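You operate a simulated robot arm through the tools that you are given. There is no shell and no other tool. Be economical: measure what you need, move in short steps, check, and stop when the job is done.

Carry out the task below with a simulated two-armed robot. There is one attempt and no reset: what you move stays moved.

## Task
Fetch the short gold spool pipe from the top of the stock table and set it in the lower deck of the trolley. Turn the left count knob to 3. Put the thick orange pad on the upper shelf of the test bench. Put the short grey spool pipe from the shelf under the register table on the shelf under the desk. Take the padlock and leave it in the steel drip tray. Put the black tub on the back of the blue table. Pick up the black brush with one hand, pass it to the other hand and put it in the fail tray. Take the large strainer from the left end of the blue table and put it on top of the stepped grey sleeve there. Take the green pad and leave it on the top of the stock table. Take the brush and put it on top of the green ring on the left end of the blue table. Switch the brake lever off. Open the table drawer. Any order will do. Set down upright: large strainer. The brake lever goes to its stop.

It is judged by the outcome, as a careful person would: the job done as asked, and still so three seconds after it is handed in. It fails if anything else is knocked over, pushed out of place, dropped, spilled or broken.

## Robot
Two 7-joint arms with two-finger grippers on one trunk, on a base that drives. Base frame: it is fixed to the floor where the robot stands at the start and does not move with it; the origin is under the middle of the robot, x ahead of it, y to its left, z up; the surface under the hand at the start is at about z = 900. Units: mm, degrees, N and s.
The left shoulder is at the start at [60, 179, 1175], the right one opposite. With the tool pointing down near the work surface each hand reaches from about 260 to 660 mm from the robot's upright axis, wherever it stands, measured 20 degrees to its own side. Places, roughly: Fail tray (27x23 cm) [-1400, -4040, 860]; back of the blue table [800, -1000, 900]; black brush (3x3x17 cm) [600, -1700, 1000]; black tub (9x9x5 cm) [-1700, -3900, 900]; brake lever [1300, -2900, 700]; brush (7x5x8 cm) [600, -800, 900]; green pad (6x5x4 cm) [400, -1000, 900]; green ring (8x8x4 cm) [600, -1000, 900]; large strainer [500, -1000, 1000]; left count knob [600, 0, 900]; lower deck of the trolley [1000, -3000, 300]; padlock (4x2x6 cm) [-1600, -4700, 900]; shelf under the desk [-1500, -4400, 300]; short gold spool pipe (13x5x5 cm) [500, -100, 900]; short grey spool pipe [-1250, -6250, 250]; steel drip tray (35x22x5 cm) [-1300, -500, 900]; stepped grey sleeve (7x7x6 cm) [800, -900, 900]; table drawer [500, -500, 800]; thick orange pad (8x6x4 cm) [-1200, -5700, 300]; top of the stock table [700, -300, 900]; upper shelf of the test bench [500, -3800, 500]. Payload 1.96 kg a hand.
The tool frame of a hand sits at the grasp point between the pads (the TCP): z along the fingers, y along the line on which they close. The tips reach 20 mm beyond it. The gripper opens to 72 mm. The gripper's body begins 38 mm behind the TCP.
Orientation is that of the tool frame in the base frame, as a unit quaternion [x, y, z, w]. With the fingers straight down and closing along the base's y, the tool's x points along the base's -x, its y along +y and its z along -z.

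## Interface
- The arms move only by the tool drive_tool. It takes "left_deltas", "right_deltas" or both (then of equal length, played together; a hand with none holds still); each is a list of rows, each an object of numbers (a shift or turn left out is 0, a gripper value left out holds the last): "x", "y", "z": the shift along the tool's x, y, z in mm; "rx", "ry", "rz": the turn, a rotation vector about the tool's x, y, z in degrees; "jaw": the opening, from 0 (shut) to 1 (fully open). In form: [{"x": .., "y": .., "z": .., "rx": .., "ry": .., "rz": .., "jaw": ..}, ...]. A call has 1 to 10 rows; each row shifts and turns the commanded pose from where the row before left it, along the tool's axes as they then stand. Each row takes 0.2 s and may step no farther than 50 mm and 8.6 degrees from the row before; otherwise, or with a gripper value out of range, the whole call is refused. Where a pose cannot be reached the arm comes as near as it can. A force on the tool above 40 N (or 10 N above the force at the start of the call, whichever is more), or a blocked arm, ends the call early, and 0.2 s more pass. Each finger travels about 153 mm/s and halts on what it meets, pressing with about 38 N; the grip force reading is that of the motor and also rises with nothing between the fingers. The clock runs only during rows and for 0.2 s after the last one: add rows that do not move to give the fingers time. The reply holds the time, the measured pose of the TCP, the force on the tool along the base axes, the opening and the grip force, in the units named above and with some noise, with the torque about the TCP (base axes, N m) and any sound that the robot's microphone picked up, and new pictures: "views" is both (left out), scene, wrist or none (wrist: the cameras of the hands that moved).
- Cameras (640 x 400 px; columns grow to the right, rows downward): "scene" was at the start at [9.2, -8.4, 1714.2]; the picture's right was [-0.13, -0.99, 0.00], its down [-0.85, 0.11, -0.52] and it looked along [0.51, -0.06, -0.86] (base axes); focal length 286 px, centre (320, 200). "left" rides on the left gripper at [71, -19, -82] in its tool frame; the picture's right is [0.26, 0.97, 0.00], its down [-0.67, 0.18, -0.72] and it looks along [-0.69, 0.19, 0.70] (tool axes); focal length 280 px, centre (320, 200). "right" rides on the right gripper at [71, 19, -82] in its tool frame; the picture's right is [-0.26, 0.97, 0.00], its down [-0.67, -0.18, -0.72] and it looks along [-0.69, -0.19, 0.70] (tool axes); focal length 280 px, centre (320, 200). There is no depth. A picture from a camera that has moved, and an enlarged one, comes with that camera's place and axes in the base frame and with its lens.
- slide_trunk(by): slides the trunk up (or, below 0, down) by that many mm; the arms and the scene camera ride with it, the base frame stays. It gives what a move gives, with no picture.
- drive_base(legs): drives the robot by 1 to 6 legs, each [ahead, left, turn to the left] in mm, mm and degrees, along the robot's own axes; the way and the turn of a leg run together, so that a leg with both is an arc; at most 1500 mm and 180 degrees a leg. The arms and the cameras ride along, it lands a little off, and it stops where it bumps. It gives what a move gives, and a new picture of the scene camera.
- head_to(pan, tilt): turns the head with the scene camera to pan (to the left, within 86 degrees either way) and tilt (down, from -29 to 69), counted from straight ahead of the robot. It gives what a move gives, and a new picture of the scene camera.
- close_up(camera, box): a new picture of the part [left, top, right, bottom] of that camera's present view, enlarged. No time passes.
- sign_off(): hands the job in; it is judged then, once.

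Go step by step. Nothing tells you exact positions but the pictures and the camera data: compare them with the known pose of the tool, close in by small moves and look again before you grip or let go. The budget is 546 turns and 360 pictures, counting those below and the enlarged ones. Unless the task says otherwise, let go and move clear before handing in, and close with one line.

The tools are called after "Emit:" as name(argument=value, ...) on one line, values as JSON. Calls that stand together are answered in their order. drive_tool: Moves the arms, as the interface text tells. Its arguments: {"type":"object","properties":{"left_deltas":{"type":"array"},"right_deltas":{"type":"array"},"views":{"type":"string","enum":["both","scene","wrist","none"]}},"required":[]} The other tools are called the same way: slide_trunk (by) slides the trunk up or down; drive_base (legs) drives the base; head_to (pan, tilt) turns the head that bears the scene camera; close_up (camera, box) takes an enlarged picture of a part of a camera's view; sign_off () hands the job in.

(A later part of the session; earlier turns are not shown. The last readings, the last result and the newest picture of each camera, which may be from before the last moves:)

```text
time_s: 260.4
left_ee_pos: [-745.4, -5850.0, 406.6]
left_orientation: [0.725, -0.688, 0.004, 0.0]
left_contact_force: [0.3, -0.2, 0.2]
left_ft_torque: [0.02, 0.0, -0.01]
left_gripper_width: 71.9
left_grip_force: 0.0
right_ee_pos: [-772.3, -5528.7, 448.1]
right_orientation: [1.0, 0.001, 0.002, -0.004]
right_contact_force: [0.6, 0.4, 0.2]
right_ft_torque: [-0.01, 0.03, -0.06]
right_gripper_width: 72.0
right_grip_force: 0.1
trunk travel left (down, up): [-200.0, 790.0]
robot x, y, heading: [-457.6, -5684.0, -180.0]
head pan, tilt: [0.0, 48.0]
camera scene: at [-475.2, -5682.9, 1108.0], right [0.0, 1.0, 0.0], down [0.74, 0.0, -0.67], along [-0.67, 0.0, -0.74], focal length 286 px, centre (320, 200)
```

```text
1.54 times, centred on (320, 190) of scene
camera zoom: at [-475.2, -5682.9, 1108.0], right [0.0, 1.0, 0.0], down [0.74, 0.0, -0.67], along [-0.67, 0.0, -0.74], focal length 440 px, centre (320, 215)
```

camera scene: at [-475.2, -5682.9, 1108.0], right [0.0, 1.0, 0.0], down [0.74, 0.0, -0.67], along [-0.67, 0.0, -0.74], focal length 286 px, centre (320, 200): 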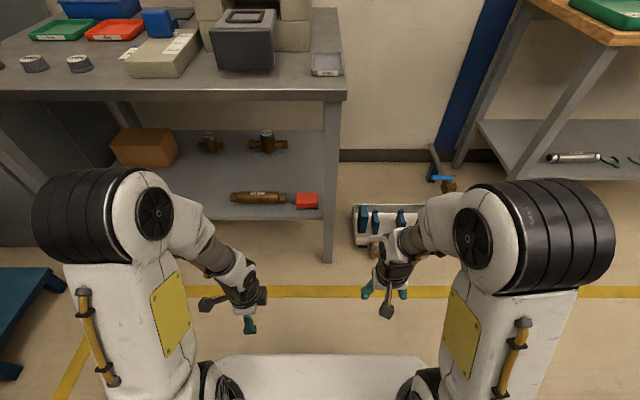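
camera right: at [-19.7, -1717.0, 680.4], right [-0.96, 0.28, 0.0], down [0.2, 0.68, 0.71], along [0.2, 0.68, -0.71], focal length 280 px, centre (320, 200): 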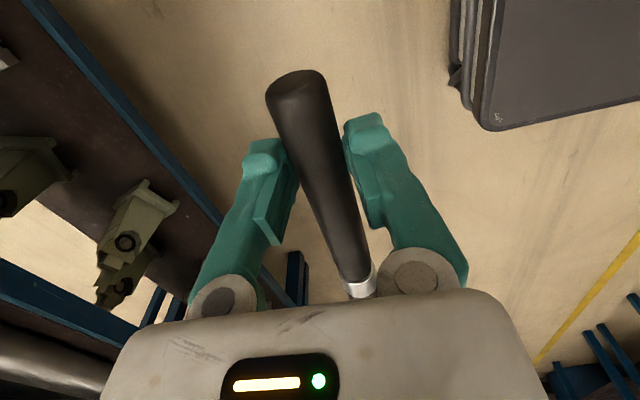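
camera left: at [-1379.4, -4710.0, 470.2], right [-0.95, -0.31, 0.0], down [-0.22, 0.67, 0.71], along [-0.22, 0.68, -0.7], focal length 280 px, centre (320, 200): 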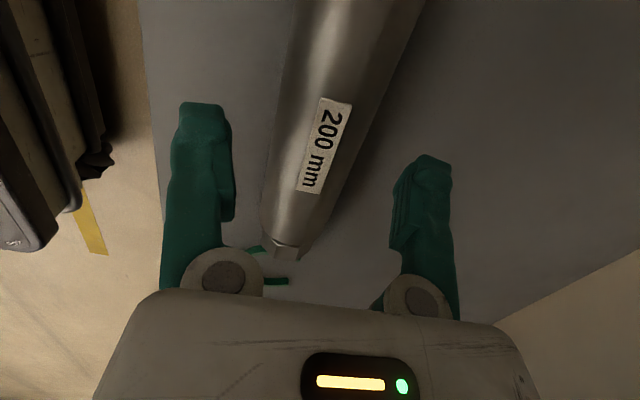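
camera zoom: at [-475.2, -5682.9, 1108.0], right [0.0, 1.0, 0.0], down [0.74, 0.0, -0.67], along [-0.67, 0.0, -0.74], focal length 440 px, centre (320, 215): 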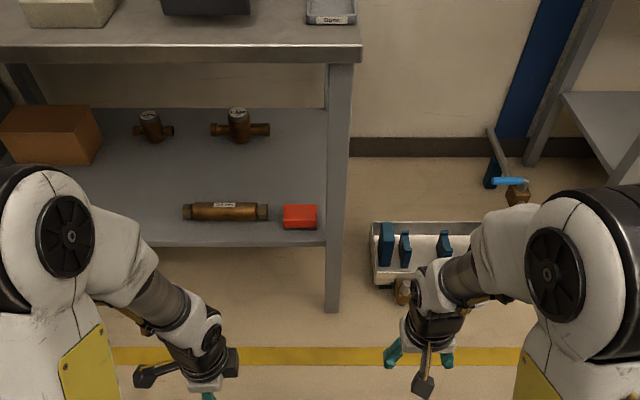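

Emit:
drive_base(legs=[[240, 0, 0]])

Emit:
drive_tool(left_deltas=[{"z": 20}, {"x": -40, "z": 15}, {"x": -40}, {"x": -38, "y": 10}, {"y": 40}, {"y": 40}, {}], views="both")

```text
time_s: 262.2
left_ee_pos: [-991.7, -5851.7, 407.1]
left_orientation: [0.725, -0.689, 0.005, 0.0]
left_contact_force: [1.1, 0.1, 0.2]
left_ft_torque: [-0.02, -0.02, 0.0]
left_gripper_width: 71.9
left_grip_force: 0.1
right_ee_pos: [-1017.7, -5527.9, 446.8]
right_orientation: [1.0, 0.0, 0.003, -0.004]
right_contact_force: [-0.3, -0.5, 0.2]
right_ft_torque: [-0.03, -0.02, 0.0]
right_gripper_width: 71.9
right_grip_force: 0.1
trunk travel left (down, up): [-200.0, 790.0]
robot x, y, heading: [-702.5, -5680.0, -179.8]
head pan, tilt: [0.0, 48.0]
camera scene: at [-719.9, -5683.2, 1108.0], right [0.0, 1.0, 0.0], down [0.74, 0.0, -0.67], along [-0.67, 0.0, -0.74], focal length 286 px, centre (320, 200)
```

scene: 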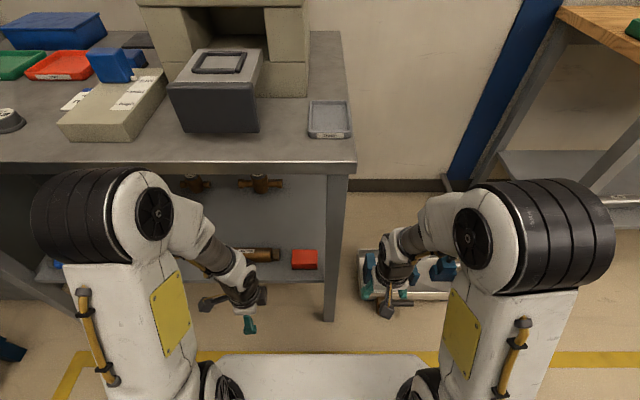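

```text
time_s: 263.8
left_ee_pos: [-1085.7, -5737.5, 371.1]
left_orientation: [0.725, -0.689, 0.004, 0.0]
left_contact_force: [0.1, 0.1, 0.3]
left_ft_torque: [-0.01, -0.02, 0.02]
left_gripper_width: 72.1
left_grip_force: 0.1
right_ee_pos: [-1017.2, -5529.0, 447.7]
right_orientation: [1.0, 0.0, 0.002, -0.005]
right_contact_force: [-1.2, -0.3, 0.4]
right_ft_torque: [0.01, -0.01, -0.01]
right_gripper_width: 72.1
right_grip_force: 0.0
trunk travel left (down, up): [-200.0, 790.0]
robot x, y, heading: [-703.3, -5682.7, -180.0]
head pan, tilt: [0.0, 48.0]
camera scene: at [-720.0, -5683.2, 1108.0], right [0.0, 1.0, 0.0], down [0.74, 0.0, -0.67], along [-0.67, 0.0, -0.74], focal length 286 px, centre (320, 200)
camera left: at [-1063.0, -5807.9, 453.9], right [-0.95, -0.31, 0.0], down [-0.22, 0.67, 0.71], along [-0.22, 0.67, -0.71], focal length 280 px, centre (320, 200)
```

scene: 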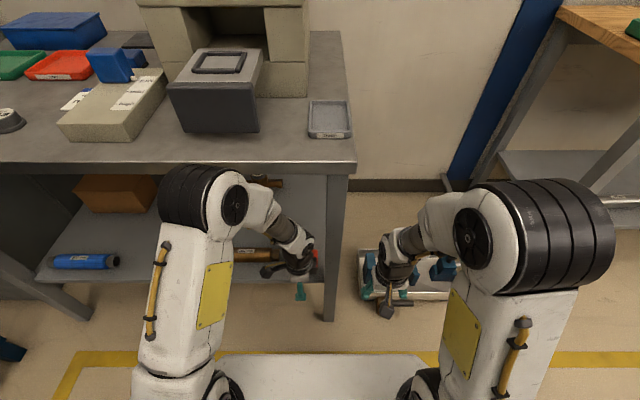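
left: 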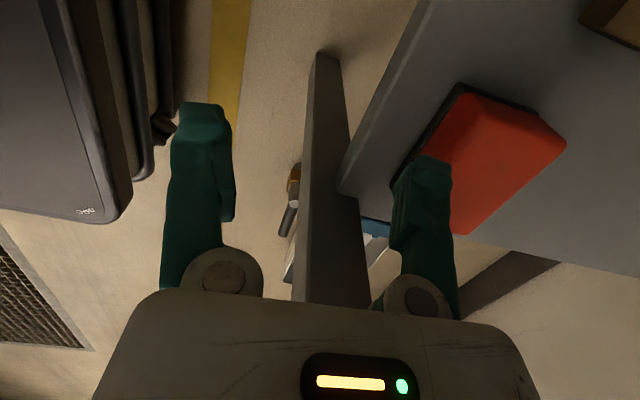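

Emit:
drive_tool(left_deltas=[{"y": 42, "x": 4}, {"y": 42, "x": 4}, {}], views="wrist")

```text
time_s: 264.6
left_ee_pos: [-1162.8, -5747.3, 372.7]
left_orientation: [0.723, -0.69, 0.003, 0.005]
left_contact_force: [0.1, 0.0, 1.2]
left_ft_torque: [-0.01, 0.02, 0.01]
left_gripper_width: 72.0
left_grip_force: 0.1
right_ee_pos: [-1012.8, -5528.1, 449.0]
right_orientation: [1.0, 0.001, -0.002, -0.004]
right_contact_force: [-0.2, 0.4, 0.0]
right_ft_torque: [0.01, 0.0, 0.02]
right_gripper_width: 72.0
right_grip_force: 0.0
trunk travel left (down, up): [-200.0, 790.0]
robot x, y, heading: [-701.8, -5682.8, -180.0]
head pan, tilt: [0.0, 48.0]
camera left: at [-1139.6, -5817.8, 455.6], right [-0.95, -0.31, 0.0], down [-0.21, 0.67, 0.71], along [-0.22, 0.67, -0.71], focal length 280 px, centre (320, 200)
```

left: 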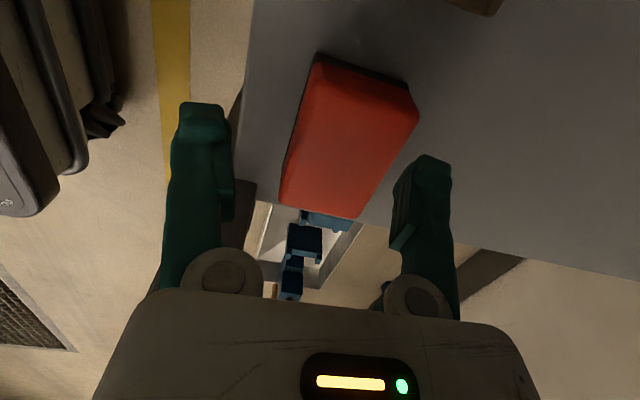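

Emit:
drive_tool(left_deltas=[{"z": 6}, {"y": 14, "x": 4}, {}], views="both")

```text
time_s: 265.4
left_ee_pos: [-1177.8, -5753.6, 369.4]
left_orientation: [0.724, -0.69, 0.001, 0.006]
left_contact_force: [-0.2, 0.1, 1.2]
left_ft_torque: [0.0, -0.01, -0.04]
left_gripper_width: 72.0
left_grip_force: 0.1
right_ee_pos: [-1012.2, -5528.4, 451.4]
right_orientation: [1.0, 0.001, -0.004, -0.004]
right_contact_force: [-0.4, 0.5, -0.8]
right_ft_torque: [-0.01, 0.0, 0.01]
right_gripper_width: 71.9
right_grip_force: 0.2
trunk travel left (down, up): [-200.0, 790.0]
robot x, y, heading: [-701.7, -5682.2, -180.2]
head pan, tilt: [0.0, 48.0]
camera scene: at [-705.7, -5680.9, 1107.8], right [0.0, 1.0, 0.0], down [0.73, 0.0, -0.68], along [-0.68, 0.0, -0.73], focal length 286 px, centre (320, 200)
camera left: at [-1154.8, -5823.7, 452.5], right [-0.95, -0.31, 0.01], down [-0.21, 0.67, 0.71], along [-0.23, 0.67, -0.7], focal length 280 px, centre (320, 200)
```

scene: 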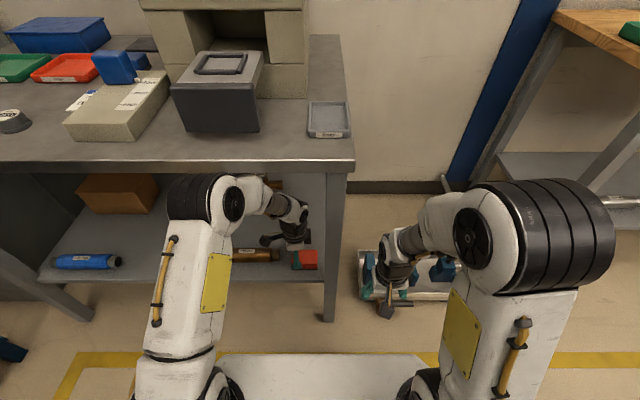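
left: 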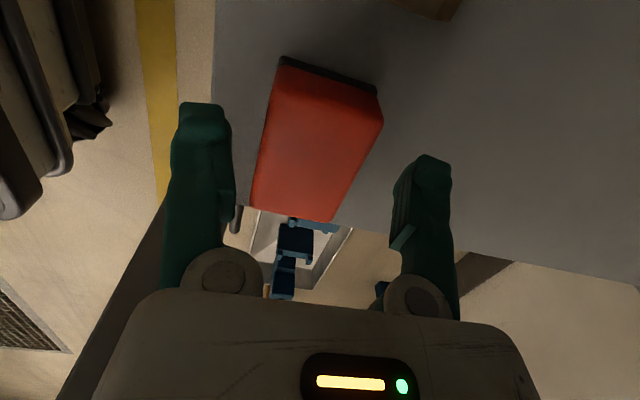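

Emit:
drive_tool(left_deltas=[{"y": -30}, {"y": -45}, {"y": -45}, {}], views="none")

Emit:
slide_trunk(by=-150)

Emit:
drive_tool(left_deltas=[{"z": -45}, {"z": -45}, {"z": -45}, {"z": -20}, {}], views="both")

```text
time_s: 266.4
left_ee_pos: [-1063.8, -5749.2, 365.5]
left_orientation: [0.725, -0.689, 0.004, 0.001]
left_contact_force: [0.0, 0.0, 0.0]
left_ft_torque: [0.03, -0.04, -0.02]
left_gripper_width: 72.0
left_grip_force: 0.1
right_ee_pos: [-1017.5, -5529.4, 448.7]
right_orientation: [1.0, 0.0, 0.003, -0.004]
right_contact_force: [0.5, 0.2, -0.2]
right_ft_torque: [-0.03, 0.02, -0.01]
right_gripper_width: 72.2
right_grip_force: 0.1
trunk travel left (down, up): [-200.0, 790.0]
robot x, y, heading: [-704.6, -5686.1, -179.9]
head pan, tilt: [0.0, 48.0]
```

```text
time_s: 268.1
left_ee_pos: [-1063.4, -5749.2, 214.2]
left_orientation: [0.724, -0.689, 0.005, 0.001]
left_contact_force: [-0.5, 0.5, 0.3]
left_ft_torque: [0.04, -0.02, 0.02]
left_gripper_width: 72.0
left_grip_force: 0.1
right_ee_pos: [-1018.1, -5528.9, 297.8]
right_orientation: [1.0, 0.0, 0.003, -0.005]
right_contact_force: [0.2, 0.3, 0.2]
right_ft_torque: [-0.01, -0.02, -0.01]
right_gripper_width: 72.1
right_grip_force: 0.1
trunk travel left (down, up): [-50.0, 940.0]
robot x, y, heading: [-700.8, -5682.7, -180.2]
head pan, tilt: [0.0, 48.0]
```

```text
time_s: 269.3
left_ee_pos: [-1064.5, -5748.2, 370.2]
left_orientation: [0.725, -0.689, 0.004, 0.0]
left_contact_force: [0.7, 0.4, -0.9]
left_ft_torque: [0.0, -0.02, -0.01]
left_gripper_width: 72.1
left_grip_force: 0.0
right_ee_pos: [-1017.1, -5529.0, 297.7]
right_orientation: [1.0, 0.0, 0.003, -0.004]
right_contact_force: [-0.1, -0.3, 0.6]
right_ft_torque: [0.02, 0.04, 0.02]
right_gripper_width: 71.9
right_grip_force: 0.1
trunk travel left (down, up): [-50.0, 940.0]
robot x, y, heading: [-699.6, -5686.1, -180.0]
head pan, tilt: [0.0, 48.0]
camera scene: at [-719.9, -5683.2, 958.0], right [0.0, 1.0, 0.0], down [0.74, 0.0, -0.67], along [-0.67, 0.0, -0.74], focal length 286 px, centre (320, 200)
camera left: at [-1041.5, -5818.3, 452.9], right [-0.95, -0.31, 0.0], down [-0.22, 0.67, 0.71], along [-0.22, 0.67, -0.7], focal length 280 px, centre (320, 200)
```

scene: 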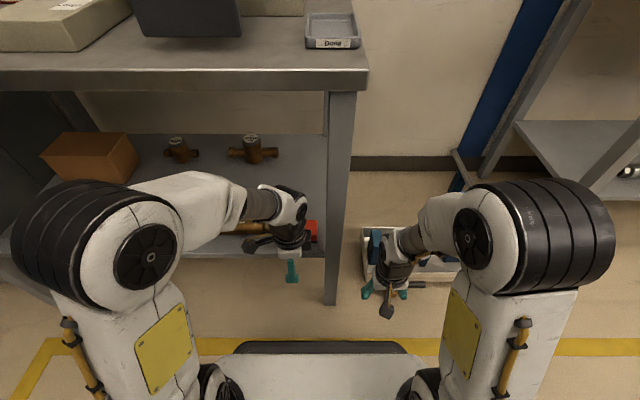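
left: 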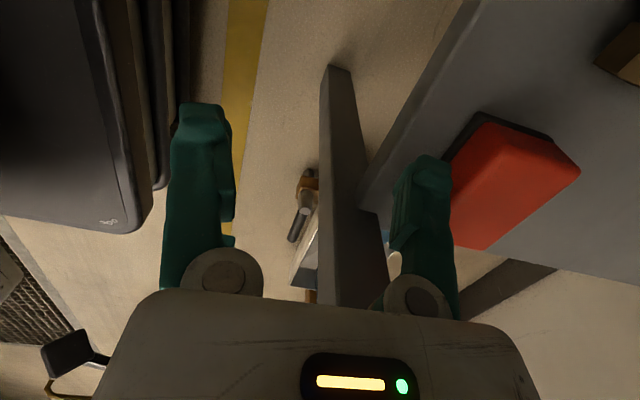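

Emit:
drive_tool(left_deltas=[{"y": 40}, {"y": 40}, {"y": 33, "x": 2}, {}], views="both")

```text
time_s: 270.3
left_ee_pos: [-1176.9, -5757.7, 369.2]
left_orientation: [0.725, -0.688, 0.005, 0.001]
left_contact_force: [-0.1, -0.4, -0.5]
left_ft_torque: [0.01, 0.0, 0.0]
left_gripper_width: 72.4
left_grip_force: 0.1
right_ee_pos: [-1017.0, -5529.9, 297.9]
right_orientation: [1.0, 0.001, 0.004, -0.005]
right_contact_force: [-0.1, 0.1, 0.3]
right_ft_torque: [0.03, -0.01, 0.01]
right_gripper_width: 71.8
right_grip_force: 0.0
trunk travel left (down, up): [-50.0, 940.0]
robot x, y, heading: [-702.3, -5684.3, -179.9]
head pan, tilt: [0.0, 48.0]
camera scene: at [-720.0, -5683.2, 958.0], right [0.0, 1.0, 0.0], down [0.74, 0.0, -0.67], along [-0.67, 0.0, -0.74], focal length 286 px, centre (320, 200)
camera left: at [-1153.8, -5826.3, 452.1], right [-0.95, -0.31, 0.0], down [-0.22, 0.67, 0.71], along [-0.22, 0.67, -0.71], focal length 280 px, centre (320, 200)
```

scene: 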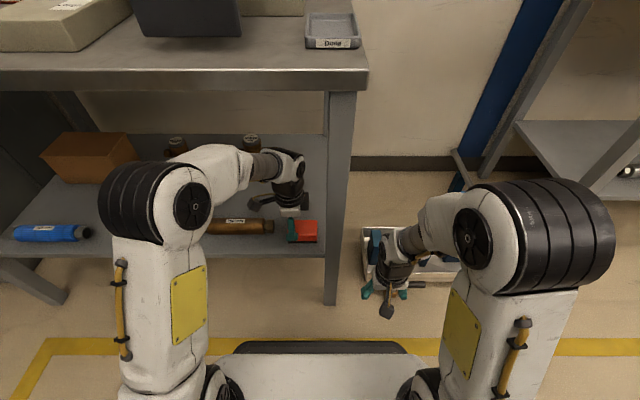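
left: 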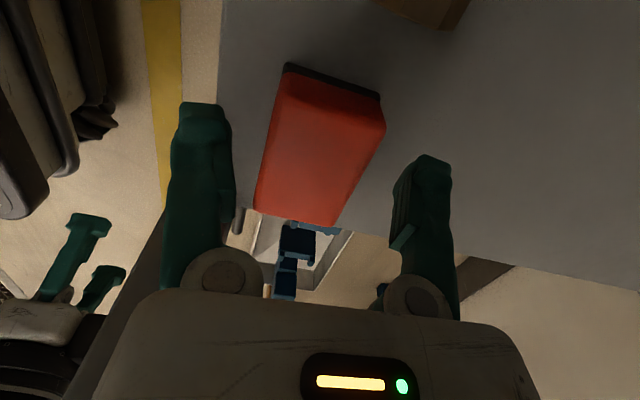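

Emit:
drive_tool(left_deltas=[{"z": 20}, {"z": 15}, {"z": 5}, {}], views="wrist")

```text
time_s: 271.3
left_ee_pos: [-1177.2, -5755.4, 329.0]
left_orientation: [0.724, -0.689, 0.004, 0.0]
left_contact_force: [0.2, 0.3, -1.0]
left_ft_torque: [-0.01, -0.04, 0.0]
left_gripper_width: 72.1
left_grip_force: 0.2
right_ee_pos: [-1017.4, -5529.4, 297.8]
right_orientation: [1.0, 0.001, 0.003, -0.004]
right_contact_force: [0.3, 0.0, 0.0]
right_ft_torque: [0.05, 0.01, 0.01]
right_gripper_width: 71.9
right_grip_force: 0.2
trunk travel left (down, up): [-50.0, 940.0]
robot x, y, heading: [-700.7, -5683.8, -179.6]
head pan, tilt: [0.0, 48.0]
camera left: at [-1153.9, -5826.4, 411.7], right [-0.95, -0.31, 0.0], down [-0.22, 0.67, 0.71], along [-0.22, 0.67, -0.7], focal length 280 px, centre (320, 200)
```

left: 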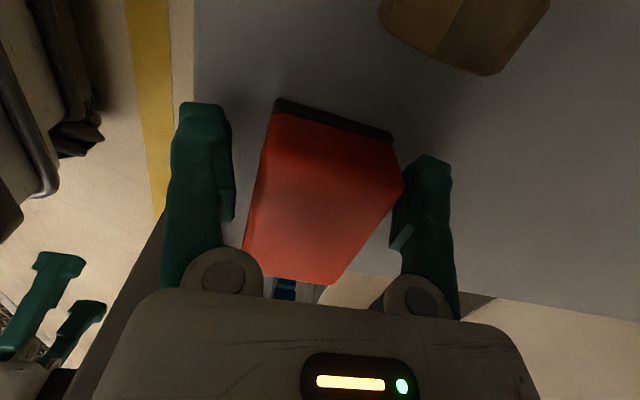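

Emit:
drive_tool(left_deltas=[{"z": 4}, {"jaw": 0}, {}, {}, {"z": -15}, {"z": -15}, {}], views="wrist")

```text
time_s: 272.9
left_ee_pos: [-1177.0, -5754.8, 355.4]
left_orientation: [0.725, -0.689, 0.005, 0.001]
left_contact_force: [-0.5, 0.5, -0.9]
left_ft_torque: [-0.05, 0.0, 0.02]
left_gripper_width: 57.4
left_grip_force: 38.0
right_ee_pos: [-1017.0, -5528.5, 298.1]
right_orientation: [1.0, -0.001, 0.002, -0.004]
right_contact_force: [-0.2, -0.2, -0.2]
right_ft_torque: [0.04, -0.04, 0.01]
right_gripper_width: 71.9
right_grip_force: 0.2
trunk travel left (down, up): [-50.0, 940.0]
robot x, y, heading: [-704.9, -5682.2, -179.9]
head pan, tilt: [0.0, 48.0]
camera left: at [-1153.6, -5826.5, 438.5], right [-0.95, -0.31, 0.0], down [-0.22, 0.67, 0.71], along [-0.22, 0.67, -0.7], focal length 280 px, centre (320, 200)
```

left: 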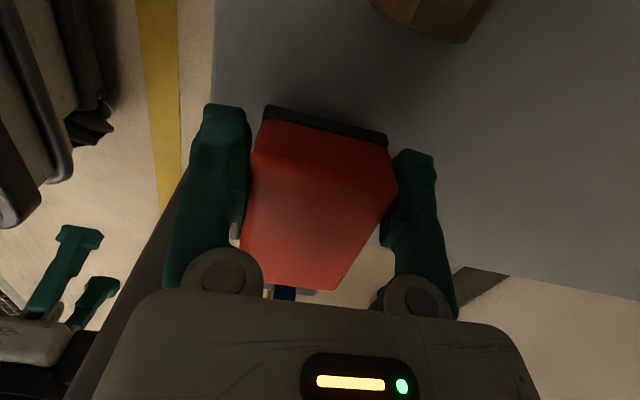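

Emit:
drive_tool(left_deltas=[{"y": -40}, {"y": -40}, {"y": -40}, {"y": -40}, {"y": -20}, {}], views="none")

Emit:
drive_base(legs=[[-250, 0, 0], [0, -900, 0], [0, 0, 180], [0, 900, 0]])

Emit:
close_up(camera="scene", box=[100, 0, 540, 275])

```text
time_s: 274.3
left_ee_pos: [-996.0, -5746.5, 356.2]
left_orientation: [0.724, -0.689, 0.003, 0.0]
left_contact_force: [0.2, 0.9, -1.0]
left_ft_torque: [-0.03, 0.02, 0.0]
left_gripper_width: 57.4
left_grip_force: 38.0
right_ee_pos: [-1018.5, -5529.6, 298.5]
right_orientation: [1.0, 0.001, 0.002, -0.005]
right_contact_force: [0.1, -0.1, 0.3]
right_ft_torque: [-0.01, -0.01, 0.04]
right_gripper_width: 71.9
right_grip_force: 0.0
trunk travel left (down, up): [-50.0, 940.0]
robot x, y, heading: [-703.7, -5680.9, -180.1]
head pan, tilt: [0.0, 48.0]
```

```text
time_s: 292.2
left_ee_pos: [-177.4, -3809.9, 356.0]
left_orientation: [0.683, 0.731, 0.001, -0.004]
left_contact_force: [0.4, -0.7, -0.4]
left_ft_torque: [0.06, 0.0, 0.02]
left_gripper_width: 56.6
left_grip_force: 38.1
right_ee_pos: [-152.7, -4027.3, 298.3]
right_orientation: [-0.008, 1.0, -0.004, -0.003]
right_contact_force: [-0.3, 0.5, -0.5]
right_ft_torque: [-0.01, -0.03, 0.0]
right_gripper_width: 72.1
right_grip_force: 0.0
trunk travel left (down, up): [-50.0, 940.0]
robot x, y, heading: [-469.5, -3880.5, 1.2]
head pan, tilt: [0.0, 48.0]
camera scene: at [-449.6, -3878.7, 958.0], right [0.02, -1.0, 0.0], down [-0.74, -0.01, -0.67], along [0.67, 0.01, -0.74], focal length 286 px, centre (320, 200)
```

scene: 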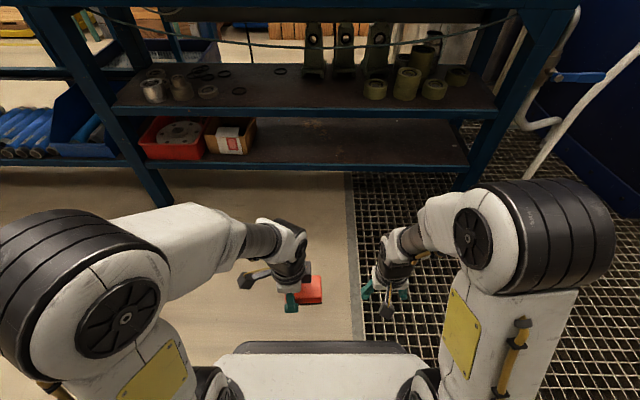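

```text
1.45 times, centred on (320, 138) of scene
camera zoom: at [-449.6, -3878.7, 958.0], right [0.02, -1.0, 0.0], down [-0.74, -0.01, -0.67], along [0.67, 0.01, -0.74], focal length 416 px, centre (320, 291)
```

zoom: 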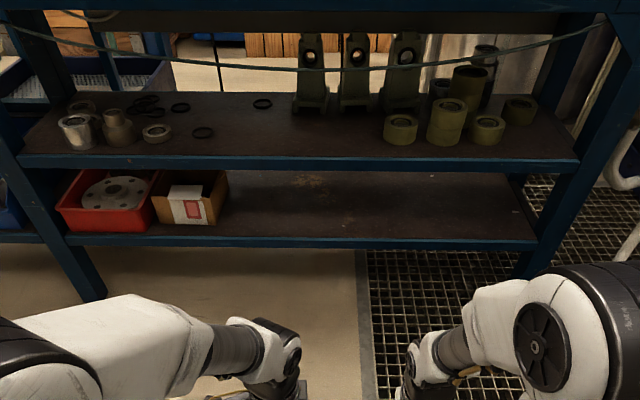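

Emit:
drive_tool(left_deltas=[{"rz": -8.6}, {"rz": -8.6}, {"rz": -8.6}, {"rz": -8.6}, {"rz": -8.6}, {"rz": -8.6}, {"rz": -8.6}, {"rz": -8.6}, {"rz": -8.6}, {"rz": -8.6}], views="none")

Emit:
drive_tool(left_deltas=[{"x": -40, "y": 20, "z": 30}, {"x": -30, "y": 20, "z": 35}, {"z": 48}, {"z": 48}, {"z": 48}, {"z": 48}, {"z": 48}, {}], views="both")

```text
time_s: 294.4
left_ee_pos: [-177.4, -3811.4, 355.8]
left_orientation: [0.001, 1.0, 0.004, -0.003]
left_contact_force: [-0.7, 0.6, -1.4]
left_ft_torque: [-0.01, 0.01, 0.03]
left_gripper_width: 56.2
left_grip_force: 37.9
right_ee_pos: [-152.6, -4027.4, 297.9]
right_orientation: [-0.008, 1.0, -0.004, -0.003]
right_contact_force: [-0.4, 0.5, 0.7]
right_ft_torque: [0.0, -0.02, 0.04]
right_gripper_width: 72.0
right_grip_force: 0.1
trunk travel left (down, up): [-50.0, 940.0]
robot x, y, heading: [-467.4, -3877.8, 0.9]
head pan, tilt: [0.0, 48.0]
```

```text
refused: row 1 steps farther than a row can; nothing moved
```

Emit:
drive_tool(left_deltas=[{"x": -35, "y": 20, "z": 20}, {"x": -35, "y": 20, "z": 20}, {"z": 48}, {"z": 48}, {"z": 48}, {"z": 48}, {"z": 48}, {}], views="both")

```text
time_s: 296.2
left_ee_pos: [-108.3, -3770.6, 75.6]
left_orientation: [0.001, 1.0, 0.003, -0.002]
left_contact_force: [0.2, 0.7, -1.0]
left_ft_torque: [0.0, 0.04, -0.01]
left_gripper_width: 56.2
left_grip_force: 37.9
right_ee_pos: [-153.5, -4028.0, 296.8]
right_orientation: [-0.009, 1.0, -0.005, -0.002]
right_contact_force: [0.0, 1.0, -0.6]
right_ft_torque: [0.02, -0.01, 0.01]
right_gripper_width: 72.0
right_grip_force: 0.0
trunk travel left (down, up): [-50.0, 940.0]
robot x, y, heading: [-468.0, -3876.5, 1.0]
head pan, tilt: [0.0, 48.0]
camera scene: at [-449.6, -3878.7, 958.0], right [0.02, -1.0, 0.0], down [-0.74, -0.01, -0.67], along [0.67, 0.01, -0.74], focal length 286 px, centre (320, 200)
camera left: at [-178.5, -3791.1, 158.5], right [-0.26, 0.97, 0.01], down [0.68, 0.18, 0.71], along [0.69, 0.19, -0.7], focal length 280 px, centre (320, 200)
```

scene: 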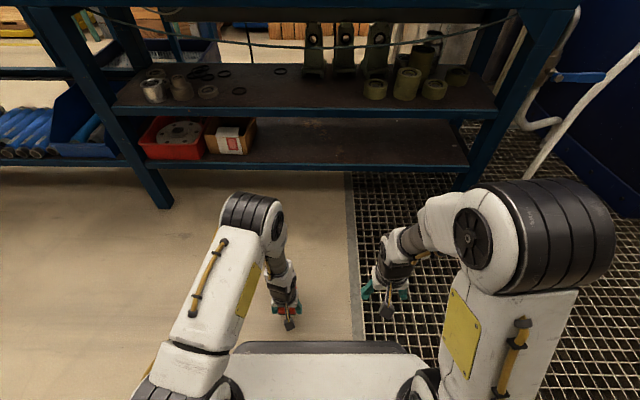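
left: 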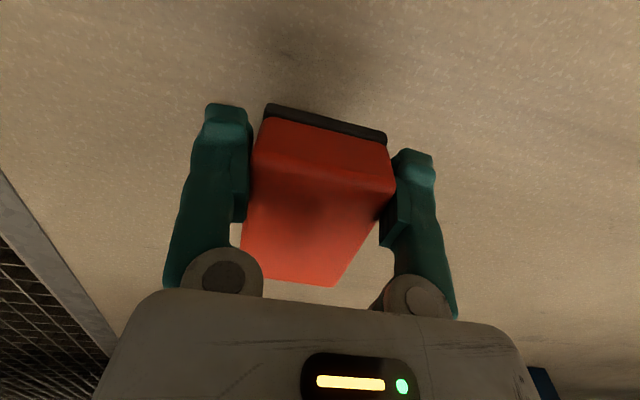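

Emit:
drive_tool(left_deltas=[{"z": 30}, {"z": 12}, {"z": 4}, {"z": 4}, {"z": 3}, {}], views="none")

```text
time_s: 297.4
left_ee_pos: [-108.9, -3769.2, 27.2]
left_orientation: [0.002, 1.0, 0.005, -0.003]
left_contact_force: [-7.5, 3.3, 36.6]
left_ft_torque: [-0.16, 0.11, 0.01]
left_gripper_width: 56.7
left_grip_force: 37.7
right_ee_pos: [-153.9, -4026.5, 299.2]
right_orientation: [-0.008, 1.0, -0.004, -0.002]
right_contact_force: [0.5, -0.2, -1.1]
right_ft_torque: [0.0, -0.02, 0.04]
right_gripper_width: 72.3
right_grip_force: 0.1
trunk travel left (down, up): [-50.0, 940.0]
robot x, y, heading: [-471.6, -3879.3, 0.9]
head pan, tilt: [0.0, 48.0]
stopped in row 5 (left hand): the force on the tool passed its limit at 54 N (the readings are from after the stop); the commanded pose is now the measured one
```

Emit:
drive_tool(left_deltas=[{"z": -2, "jaw": 1}, {}, {"z": -40}, {"z": -45}, {"z": -45}, {}], views="none")

Emit:
drive_base(legs=[[-180, 0, -1]])

Emit:
drive_tool(left_deltas=[{"x": -35}, {"x": -35}, {"x": -35}, {"x": -35}, {"ry": -8}, {"ry": -8}, {"ry": -8}, {"ry": -8}, {"ry": -8}, {}], views="wrist")

```text
time_s: 298.8
left_ee_pos: [-106.6, -3769.2, 157.0]
left_orientation: [0.0, 1.0, 0.004, -0.004]
left_contact_force: [-0.4, 0.5, 0.1]
left_ft_torque: [-0.04, -0.01, 0.0]
left_gripper_width: 72.0
left_grip_force: 0.0
right_ee_pos: [-153.1, -4027.9, 297.3]
right_orientation: [-0.009, 1.0, -0.005, -0.003]
right_contact_force: [0.0, 0.5, -0.2]
right_ft_torque: [0.01, -0.02, 0.05]
right_gripper_width: 72.1
right_grip_force: 0.0
trunk travel left (down, up): [-50.0, 940.0]
robot x, y, heading: [-469.3, -3875.0, 0.7]
head pan, tilt: [0.0, 48.0]
```

```text
time_s: 300.3
left_ee_pos: [-287.8, -3778.1, 158.0]
left_orientation: [0.01, 1.0, 0.005, -0.004]
left_contact_force: [-0.5, -0.2, -0.1]
left_ft_torque: [0.0, -0.01, -0.01]
left_gripper_width: 72.0
left_grip_force: 0.1
right_ee_pos: [-338.4, -4035.4, 297.9]
right_orientation: [0.0, 1.0, -0.004, -0.003]
right_contact_force: [-0.1, -1.0, -0.4]
right_ft_torque: [0.0, -0.01, -0.02]
right_gripper_width: 72.0
right_grip_force: 0.1
trunk travel left (down, up): [-50.0, 940.0]
robot x, y, heading: [-651.9, -3881.9, -0.0]
head pan, tilt: [0.0, 48.0]
camera scene: at [-632.8, -3880.8, 958.0], right [0.0, -1.0, 0.0], down [-0.74, 0.0, -0.67], along [0.67, 0.0, -0.74], focal length 286 px, centre (320, 200)
```

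scene: 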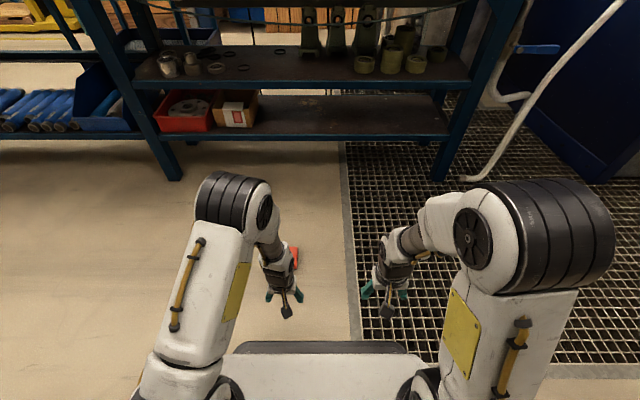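

```text
time_s: 302.5
left_ee_pos: [-148.0, -3781.0, 156.9]
left_orientation: [0.011, 0.94, 0.0, 0.34]
left_contact_force: [-0.6, 0.0, 0.6]
left_ft_torque: [0.0, 0.0, 0.03]
left_gripper_width: 72.1
left_grip_force: 0.0
right_ee_pos: [-338.3, -4035.1, 297.8]
right_orientation: [-0.001, 1.0, -0.005, -0.002]
right_contact_force: [0.6, -0.2, -0.8]
right_ft_torque: [0.0, 0.04, -0.02]
right_gripper_width: 72.1
right_grip_force: 0.0
trunk travel left (down, up): [-50.0, 940.0]
robot x, y, heading: [-651.6, -3878.4, 0.4]
head pan, tilt: [0.0, 48.0]
camera left: at [-254.4, -3798.5, 174.9], right [-0.18, 0.97, -0.16], down [0.07, 0.17, 0.98], along [0.98, 0.17, -0.1], focal length 280 px, centre (320, 200)
```

left: 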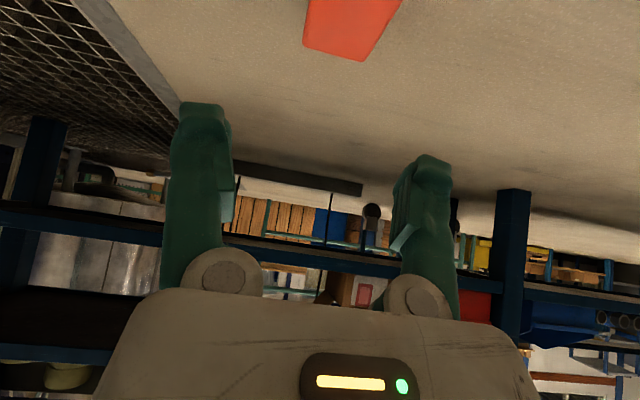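

Emit:
drive_tool(left_deltas=[{"x": 30, "y": 10}, {"x": 24}, {"z": 40}, {"z": 25}, {}], views="wrist")

```text
time_s: 303.7
left_ee_pos: [-148.8, -3769.2, 71.6]
left_orientation: [0.011, 0.941, 0.0, 0.339]
left_contact_force: [0.1, 0.1, -0.3]
left_ft_torque: [-0.03, -0.03, 0.02]
left_gripper_width: 72.2
left_grip_force: 0.1
right_ee_pos: [-338.3, -4034.0, 296.9]
right_orientation: [-0.001, 1.0, -0.005, -0.003]
right_contact_force: [-0.5, 0.1, 0.1]
right_ft_torque: [-0.01, 0.02, -0.03]
right_gripper_width: 72.0
right_grip_force: 0.1
trunk travel left (down, up): [-50.0, 940.0]
robot x, y, heading: [-651.2, -3883.2, 0.2]
head pan, tilt: [0.0, 48.0]
camera left: at [-255.2, -3788.1, 90.6], right [-0.18, 0.97, -0.16], down [0.07, 0.17, 0.98], along [0.98, 0.17, -0.1], focal length 280 px, centre (320, 200)
```

left: 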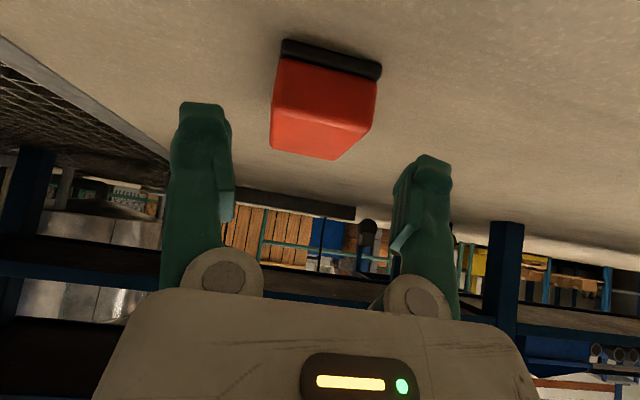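

Emit:
drive_tool(left_deltas=[{"z": 25, "y": 2}, {"z": 20}, {"z": 10}, {}], views="wrist")

```text
time_s: 304.7
left_ee_pos: [-113.3, -3767.9, 30.8]
left_orientation: [0.011, 0.941, 0.001, 0.339]
left_contact_force: [0.9, 1.4, -0.5]
left_ft_torque: [-0.02, 0.02, -0.01]
left_gripper_width: 72.5
left_grip_force: 0.2
right_ee_pos: [-339.0, -4035.6, 298.7]
right_orientation: [0.0, 1.0, -0.005, -0.002]
right_contact_force: [0.0, -0.3, 0.2]
right_ft_torque: [0.01, -0.02, 0.03]
right_gripper_width: 72.2
right_grip_force: 0.0
trunk travel left (down, up): [-50.0, 940.0]
robot x, y, heading: [-655.0, -3881.8, 0.2]
head pan, tilt: [0.0, 48.0]
camera left: at [-219.6, -3786.2, 48.3], right [-0.18, 0.97, -0.16], down [0.07, 0.17, 0.98], along [0.98, 0.17, -0.1], focal length 280 px, centre (320, 200)
```

left: 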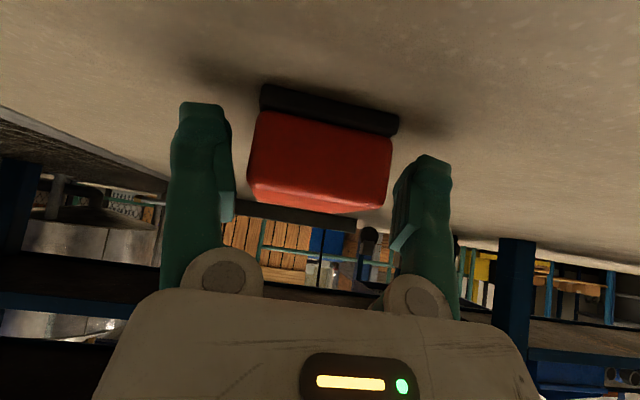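

Emit:
drive_tool(left_deltas=[{"z": 5}, {"jaw": 0}, {}, {}, {"x": -25, "z": -30}, {"x": -25, "z": -30}, {}], views="wrist")

```text
time_s: 306.3
left_ee_pos: [-109.6, -3768.7, 106.1]
left_orientation: [0.011, 0.941, 0.0, 0.339]
left_contact_force: [0.4, -0.8, -0.6]
left_ft_torque: [0.0, 0.07, 0.03]
left_gripper_width: 59.3
left_grip_force: 37.9
right_ee_pos: [-338.9, -4035.1, 297.3]
right_orientation: [-0.001, 1.0, -0.004, -0.002]
right_contact_force: [-0.1, -0.9, -0.2]
right_ft_torque: [-0.01, -0.04, 0.02]
right_gripper_width: 72.1
right_grip_force: 0.0
trunk travel left (down, up): [-50.0, 940.0]
robot x, y, heading: [-654.3, -3881.4, 0.1]
head pan, tilt: [0.0, 48.0]
camera left: at [-215.5, -3787.1, 123.0], right [-0.18, 0.97, -0.16], down [0.07, 0.17, 0.98], along [0.98, 0.17, -0.1], focal length 280 px, centre (320, 200)
```

left: 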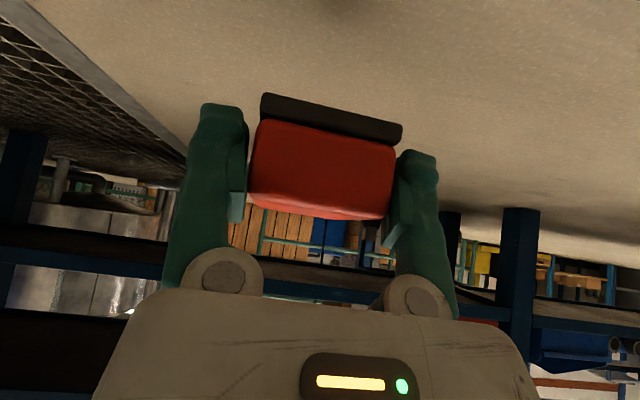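

Emit:
slide_trunk(by=400)

Emit:
drive_tool(left_deltas=[{"x": -19, "z": -23}, {"x": -19, "z": -23}, {}], views="none")

Emit:
drive_base(legs=[[390, 0, 0]])

Emit:
head_to(pan=10, tilt=50)

Emit:
drive_tool(left_deltas=[{}], views="wrist")

```text
time_s: 310.1
left_ee_pos: [-108.5, -3768.3, 504.2]
left_orientation: [0.01, 0.941, 0.001, 0.339]
left_contact_force: [0.1, 0.7, -1.1]
left_ft_torque: [-0.01, 0.02, 0.0]
left_gripper_width: 59.0
left_grip_force: 37.4
right_ee_pos: [-338.6, -4034.6, 697.5]
right_orientation: [-0.001, 1.0, -0.004, -0.002]
right_contact_force: [0.4, -0.7, 0.7]
right_ft_torque: [0.01, 0.01, 0.03]
right_gripper_width: 72.1
right_grip_force: 0.0
trunk travel left (down, up): [-450.0, 540.0]
robot x, y, heading: [-655.2, -3880.4, 0.2]
head pan, tilt: [0.0, 48.0]
```

```text
time_s: 310.9
left_ee_pos: [-110.4, -3769.7, 564.0]
left_orientation: [0.01, 0.941, 0.001, 0.339]
left_contact_force: [-0.1, 0.5, -1.0]
left_ft_torque: [-0.01, 0.02, 0.02]
left_gripper_width: 59.0
left_grip_force: 37.7
right_ee_pos: [-337.8, -4035.6, 697.3]
right_orientation: [-0.001, 1.0, -0.005, -0.003]
right_contact_force: [0.4, 0.1, 0.7]
right_ft_torque: [-0.01, 0.01, 0.01]
right_gripper_width: 71.9
right_grip_force: 0.0
trunk travel left (down, up): [-450.0, 540.0]
robot x, y, heading: [-654.8, -3882.0, 0.1]
head pan, tilt: [0.0, 48.0]
```

```text
time_s: 313.4
left_ee_pos: [281.7, -3765.8, 563.7]
left_orientation: [0.009, 0.941, 0.001, 0.337]
left_contact_force: [0.9, 0.1, -1.0]
left_ft_torque: [0.01, 0.04, 0.02]
left_gripper_width: 58.3
left_grip_force: 38.0
right_ee_pos: [54.3, -4032.4, 699.6]
right_orientation: [-0.002, 1.0, -0.004, -0.003]
right_contact_force: [-0.1, 0.0, -0.1]
right_ft_torque: [0.0, -0.02, 0.02]
right_gripper_width: 72.0
right_grip_force: 0.2
trunk travel left (down, up): [-450.0, 540.0]
robot x, y, heading: [-260.2, -3882.0, 0.4]
head pan, tilt: [0.0, 48.0]
camera scene: at [-240.0, -3879.3, 1358.0], right [0.01, -1.0, 0.0], down [-0.74, 0.0, -0.67], along [0.67, 0.0, -0.74], focal length 286 px, centre (320, 200)
```

scene: 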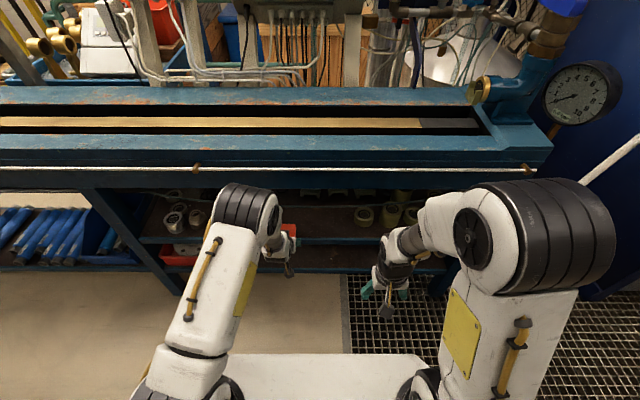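

```text
time_s: 314.1
left_ee_pos: [281.8, -3766.2, 564.2]
left_orientation: [0.01, 0.941, 0.0, 0.339]
left_contact_force: [0.5, -0.2, -1.8]
left_ft_torque: [0.0, 0.04, -0.01]
left_gripper_width: 58.6
left_grip_force: 38.3
right_ee_pos: [54.2, -4032.4, 697.6]
right_orientation: [-0.004, 1.0, -0.004, -0.001]
right_contact_force: [-0.2, -0.5, -0.4]
right_ft_torque: [-0.01, 0.02, -0.01]
right_gripper_width: 72.0
right_grip_force: 0.0
trunk travel left (down, up): [-450.0, 540.0]
robot x, y, heading: [-262.4, -3878.9, -0.0]
head pan, tilt: [10.0, 50.0]
camera scene: at [-243.8, -3866.0, 1355.3], right [0.18, -0.98, 0.0], down [-0.75, -0.14, -0.64], along [0.63, 0.11, -0.77], focal length 286 px, centre (320, 200)
```

scene: 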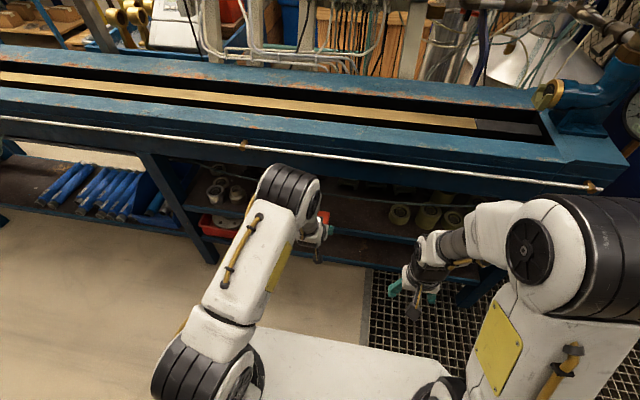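

```text
time_s: 314.5
left_ee_pos: [281.9, -3765.6, 564.4]
left_orientation: [0.008, 0.941, 0.002, 0.338]
left_contact_force: [0.0, -0.7, -0.6]
left_ft_torque: [-0.01, 0.04, 0.01]
left_gripper_width: 58.5
left_grip_force: 38.4
right_ee_pos: [55.5, -4031.7, 697.7]
right_orientation: [-0.002, 1.0, -0.004, -0.002]
right_contact_force: [0.7, -0.8, 0.1]
right_ft_torque: [0.01, -0.01, -0.01]
right_gripper_width: 72.1
right_grip_force: 0.0
trunk travel left (down, up): [-450.0, 540.0]
robot x, y, heading: [-258.9, -3878.9, 0.3]
head pan, tilt: [10.0, 50.0]
camera left: at [175.8, -3784.7, 582.7], right [-0.19, 0.97, -0.16], down [0.07, 0.17, 0.98], along [0.98, 0.17, -0.1], focal length 280 px, centre (320, 200)
```

left: 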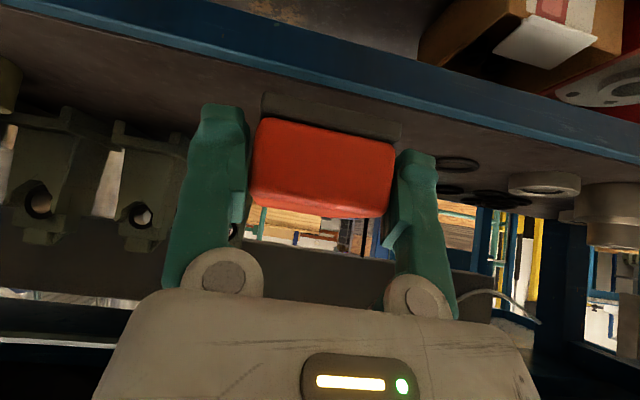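

Emit:
drive_base(legs=[[125, 0, 0]])

Emit:
drive_tool(left_deltas=[{"x": 6.4, "z": 7.7}, {"x": 6.4, "z": 7.7}, {}], views="wrist")

```text
time_s: 315.8
left_ee_pos: [406.7, -3764.0, 564.1]
left_orientation: [0.007, 0.941, 0.002, 0.338]
left_contact_force: [0.1, -1.3, -0.5]
left_ft_torque: [-0.01, 0.03, -0.02]
left_gripper_width: 58.5
left_grip_force: 37.8
right_ee_pos: [179.4, -4032.0, 696.1]
right_orientation: [-0.004, 1.0, -0.004, -0.003]
right_contact_force: [0.2, 0.9, -0.9]
right_ft_torque: [0.01, 0.03, -0.01]
right_gripper_width: 72.0
right_grip_force: 0.0
trunk travel left (down, up): [-450.0, 540.0]
robot x, y, heading: [-136.5, -3880.4, 0.4]
head pan, tilt: [10.0, 50.0]
camera scene: at [-117.8, -3865.1, 1355.2], right [0.18, -0.98, 0.0], down [-0.75, -0.14, -0.64], along [0.63, 0.12, -0.77], focal length 286 px, centre (320, 200)
```

scene: 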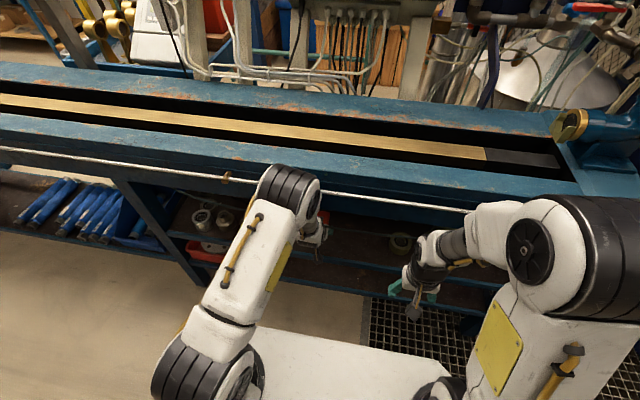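

```text
time_s: 316.6
left_ee_pos: [406.6, -3764.5, 543.3]
left_orientation: [0.007, 0.941, 0.002, 0.339]
left_contact_force: [-0.1, -0.2, -0.2]
left_ft_torque: [0.01, 0.06, 0.04]
left_gripper_width: 58.4
left_grip_force: 37.7
right_ee_pos: [179.0, -4031.4, 698.0]
right_orientation: [-0.004, 1.0, -0.004, -0.003]
right_contact_force: [-0.3, -0.3, 0.4]
right_ft_torque: [-0.04, 0.0, 0.01]
right_gripper_width: 71.8
right_grip_force: 0.1
trunk travel left (down, up): [-450.0, 540.0]
robot x, y, heading: [-136.2, -3879.5, 0.2]
head pan, tilt: [10.0, 50.0]
camera left: at [300.0, -3783.3, 562.5], right [-0.19, 0.97, -0.16], down [0.07, 0.17, 0.98], along [0.98, 0.18, -0.1], focal length 280 px, centre (320, 200)
```

left: 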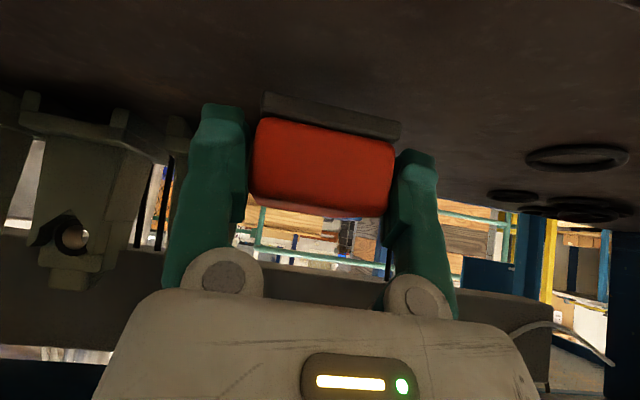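

Emit:
drive_tool(left_deltas=[{"x": 7.7, "z": 9.2}, {"x": 2, "z": 2.3}, {"x": 2, "z": 2.3}, {"x": 2, "z": 2.3}, {"x": 2, "z": 2.3}, {}], views="none")

```text
time_s: 318.0
left_ee_pos: [406.4, -3764.0, 520.5]
left_orientation: [0.008, 0.941, 0.001, 0.339]
left_contact_force: [1.0, -0.6, -0.7]
left_ft_torque: [0.0, 0.06, 0.02]
left_gripper_width: 58.4
left_grip_force: 37.4
right_ee_pos: [178.4, -4030.4, 697.6]
right_orientation: [-0.004, 1.0, -0.004, -0.002]
right_contact_force: [0.6, -0.8, -0.6]
right_ft_torque: [0.01, 0.01, -0.01]
right_gripper_width: 72.1
right_grip_force: 0.1
trunk travel left (down, up): [-450.0, 540.0]
robot x, y, heading: [-134.7, -3879.6, 0.3]
head pan, tilt: [10.0, 50.0]
```

Emit:
drive_tool(left_deltas=[{"x": 1.9, "z": 2.3}, {"x": 1.3, "z": 1.5}, {"x": 1.3, "z": 1.5}, {"x": 1.3, "z": 1.5}, {"x": 1.3, "z": 1.5}, {"x": 1.3, "z": 1.5}, {}], views="wrist")

```text
time_s: 319.0
left_ee_pos: [408.4, -3763.9, 518.3]
left_orientation: [0.007, 0.938, 0.001, 0.346]
left_contact_force: [-2.5, -1.0, 23.1]
left_ft_torque: [0.27, 0.32, 0.03]
left_gripper_width: 58.3
left_grip_force: 38.4
right_ee_pos: [177.7, -4031.7, 697.7]
right_orientation: [-0.003, 1.0, -0.005, -0.002]
right_contact_force: [0.4, 0.3, -1.2]
right_ft_torque: [-0.03, 0.01, -0.01]
right_gripper_width: 72.1
right_grip_force: 0.0
trunk travel left (down, up): [-450.0, 540.0]
robot x, y, heading: [-134.5, -3880.2, 0.5]
head pan, tilt: [10.0, 50.0]
stopped in row 5 (left hand): the force on the tool passed its limit at 43 N (the readings are from after the stop); the commanded pose is now the measured one
camera left: at [302.4, -3783.0, 533.9], right [-0.19, 0.97, -0.16], down [0.05, 0.17, 0.98], along [0.98, 0.18, -0.08], focal length 280 px, centre (320, 200)
```

left: 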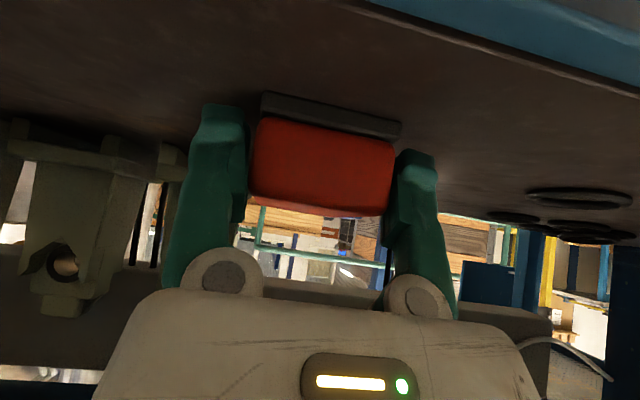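

Emit:
drive_tool(left_deltas=[{"x": -0.6, "z": -0.7}, {"jaw": 1}, {}, {"z": -20, "x": 5}, {"z": -30, "x": 15}, {"x": 30, "z": -25}, {}], views="wrist")

```text
time_s: 320.6
left_ee_pos: [322.4, -3763.3, 539.9]
left_orientation: [0.007, 0.94, 0.003, 0.341]
left_contact_force: [-0.5, -0.3, -0.2]
left_ft_torque: [-0.01, -0.01, -0.03]
left_gripper_width: 72.1
left_grip_force: 0.0
right_ee_pos: [179.2, -4031.4, 698.5]
right_orientation: [-0.004, 1.0, -0.005, -0.003]
right_contact_force: [0.2, -0.5, 0.0]
right_ft_torque: [0.0, 0.0, 0.03]
right_gripper_width: 72.1
right_grip_force: 0.2
trunk travel left (down, up): [-450.0, 540.0]
robot x, y, heading: [-137.1, -3876.4, 0.5]
head pan, tilt: [10.0, 50.0]
camera left: at [216.1, -3781.7, 557.1], right [-0.19, 0.97, -0.16], down [0.06, 0.17, 0.98], along [0.98, 0.18, -0.09], focal length 280 px, centre (320, 200)
```

left: 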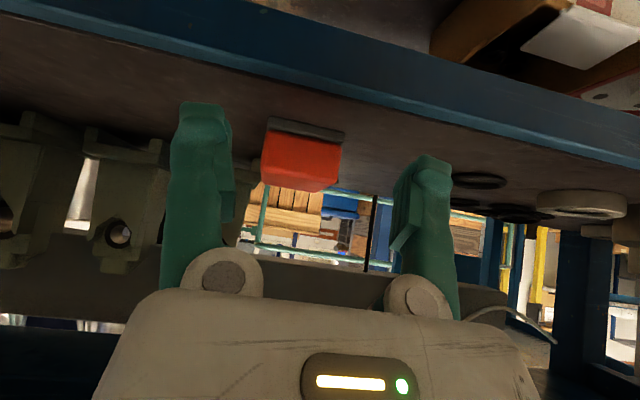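

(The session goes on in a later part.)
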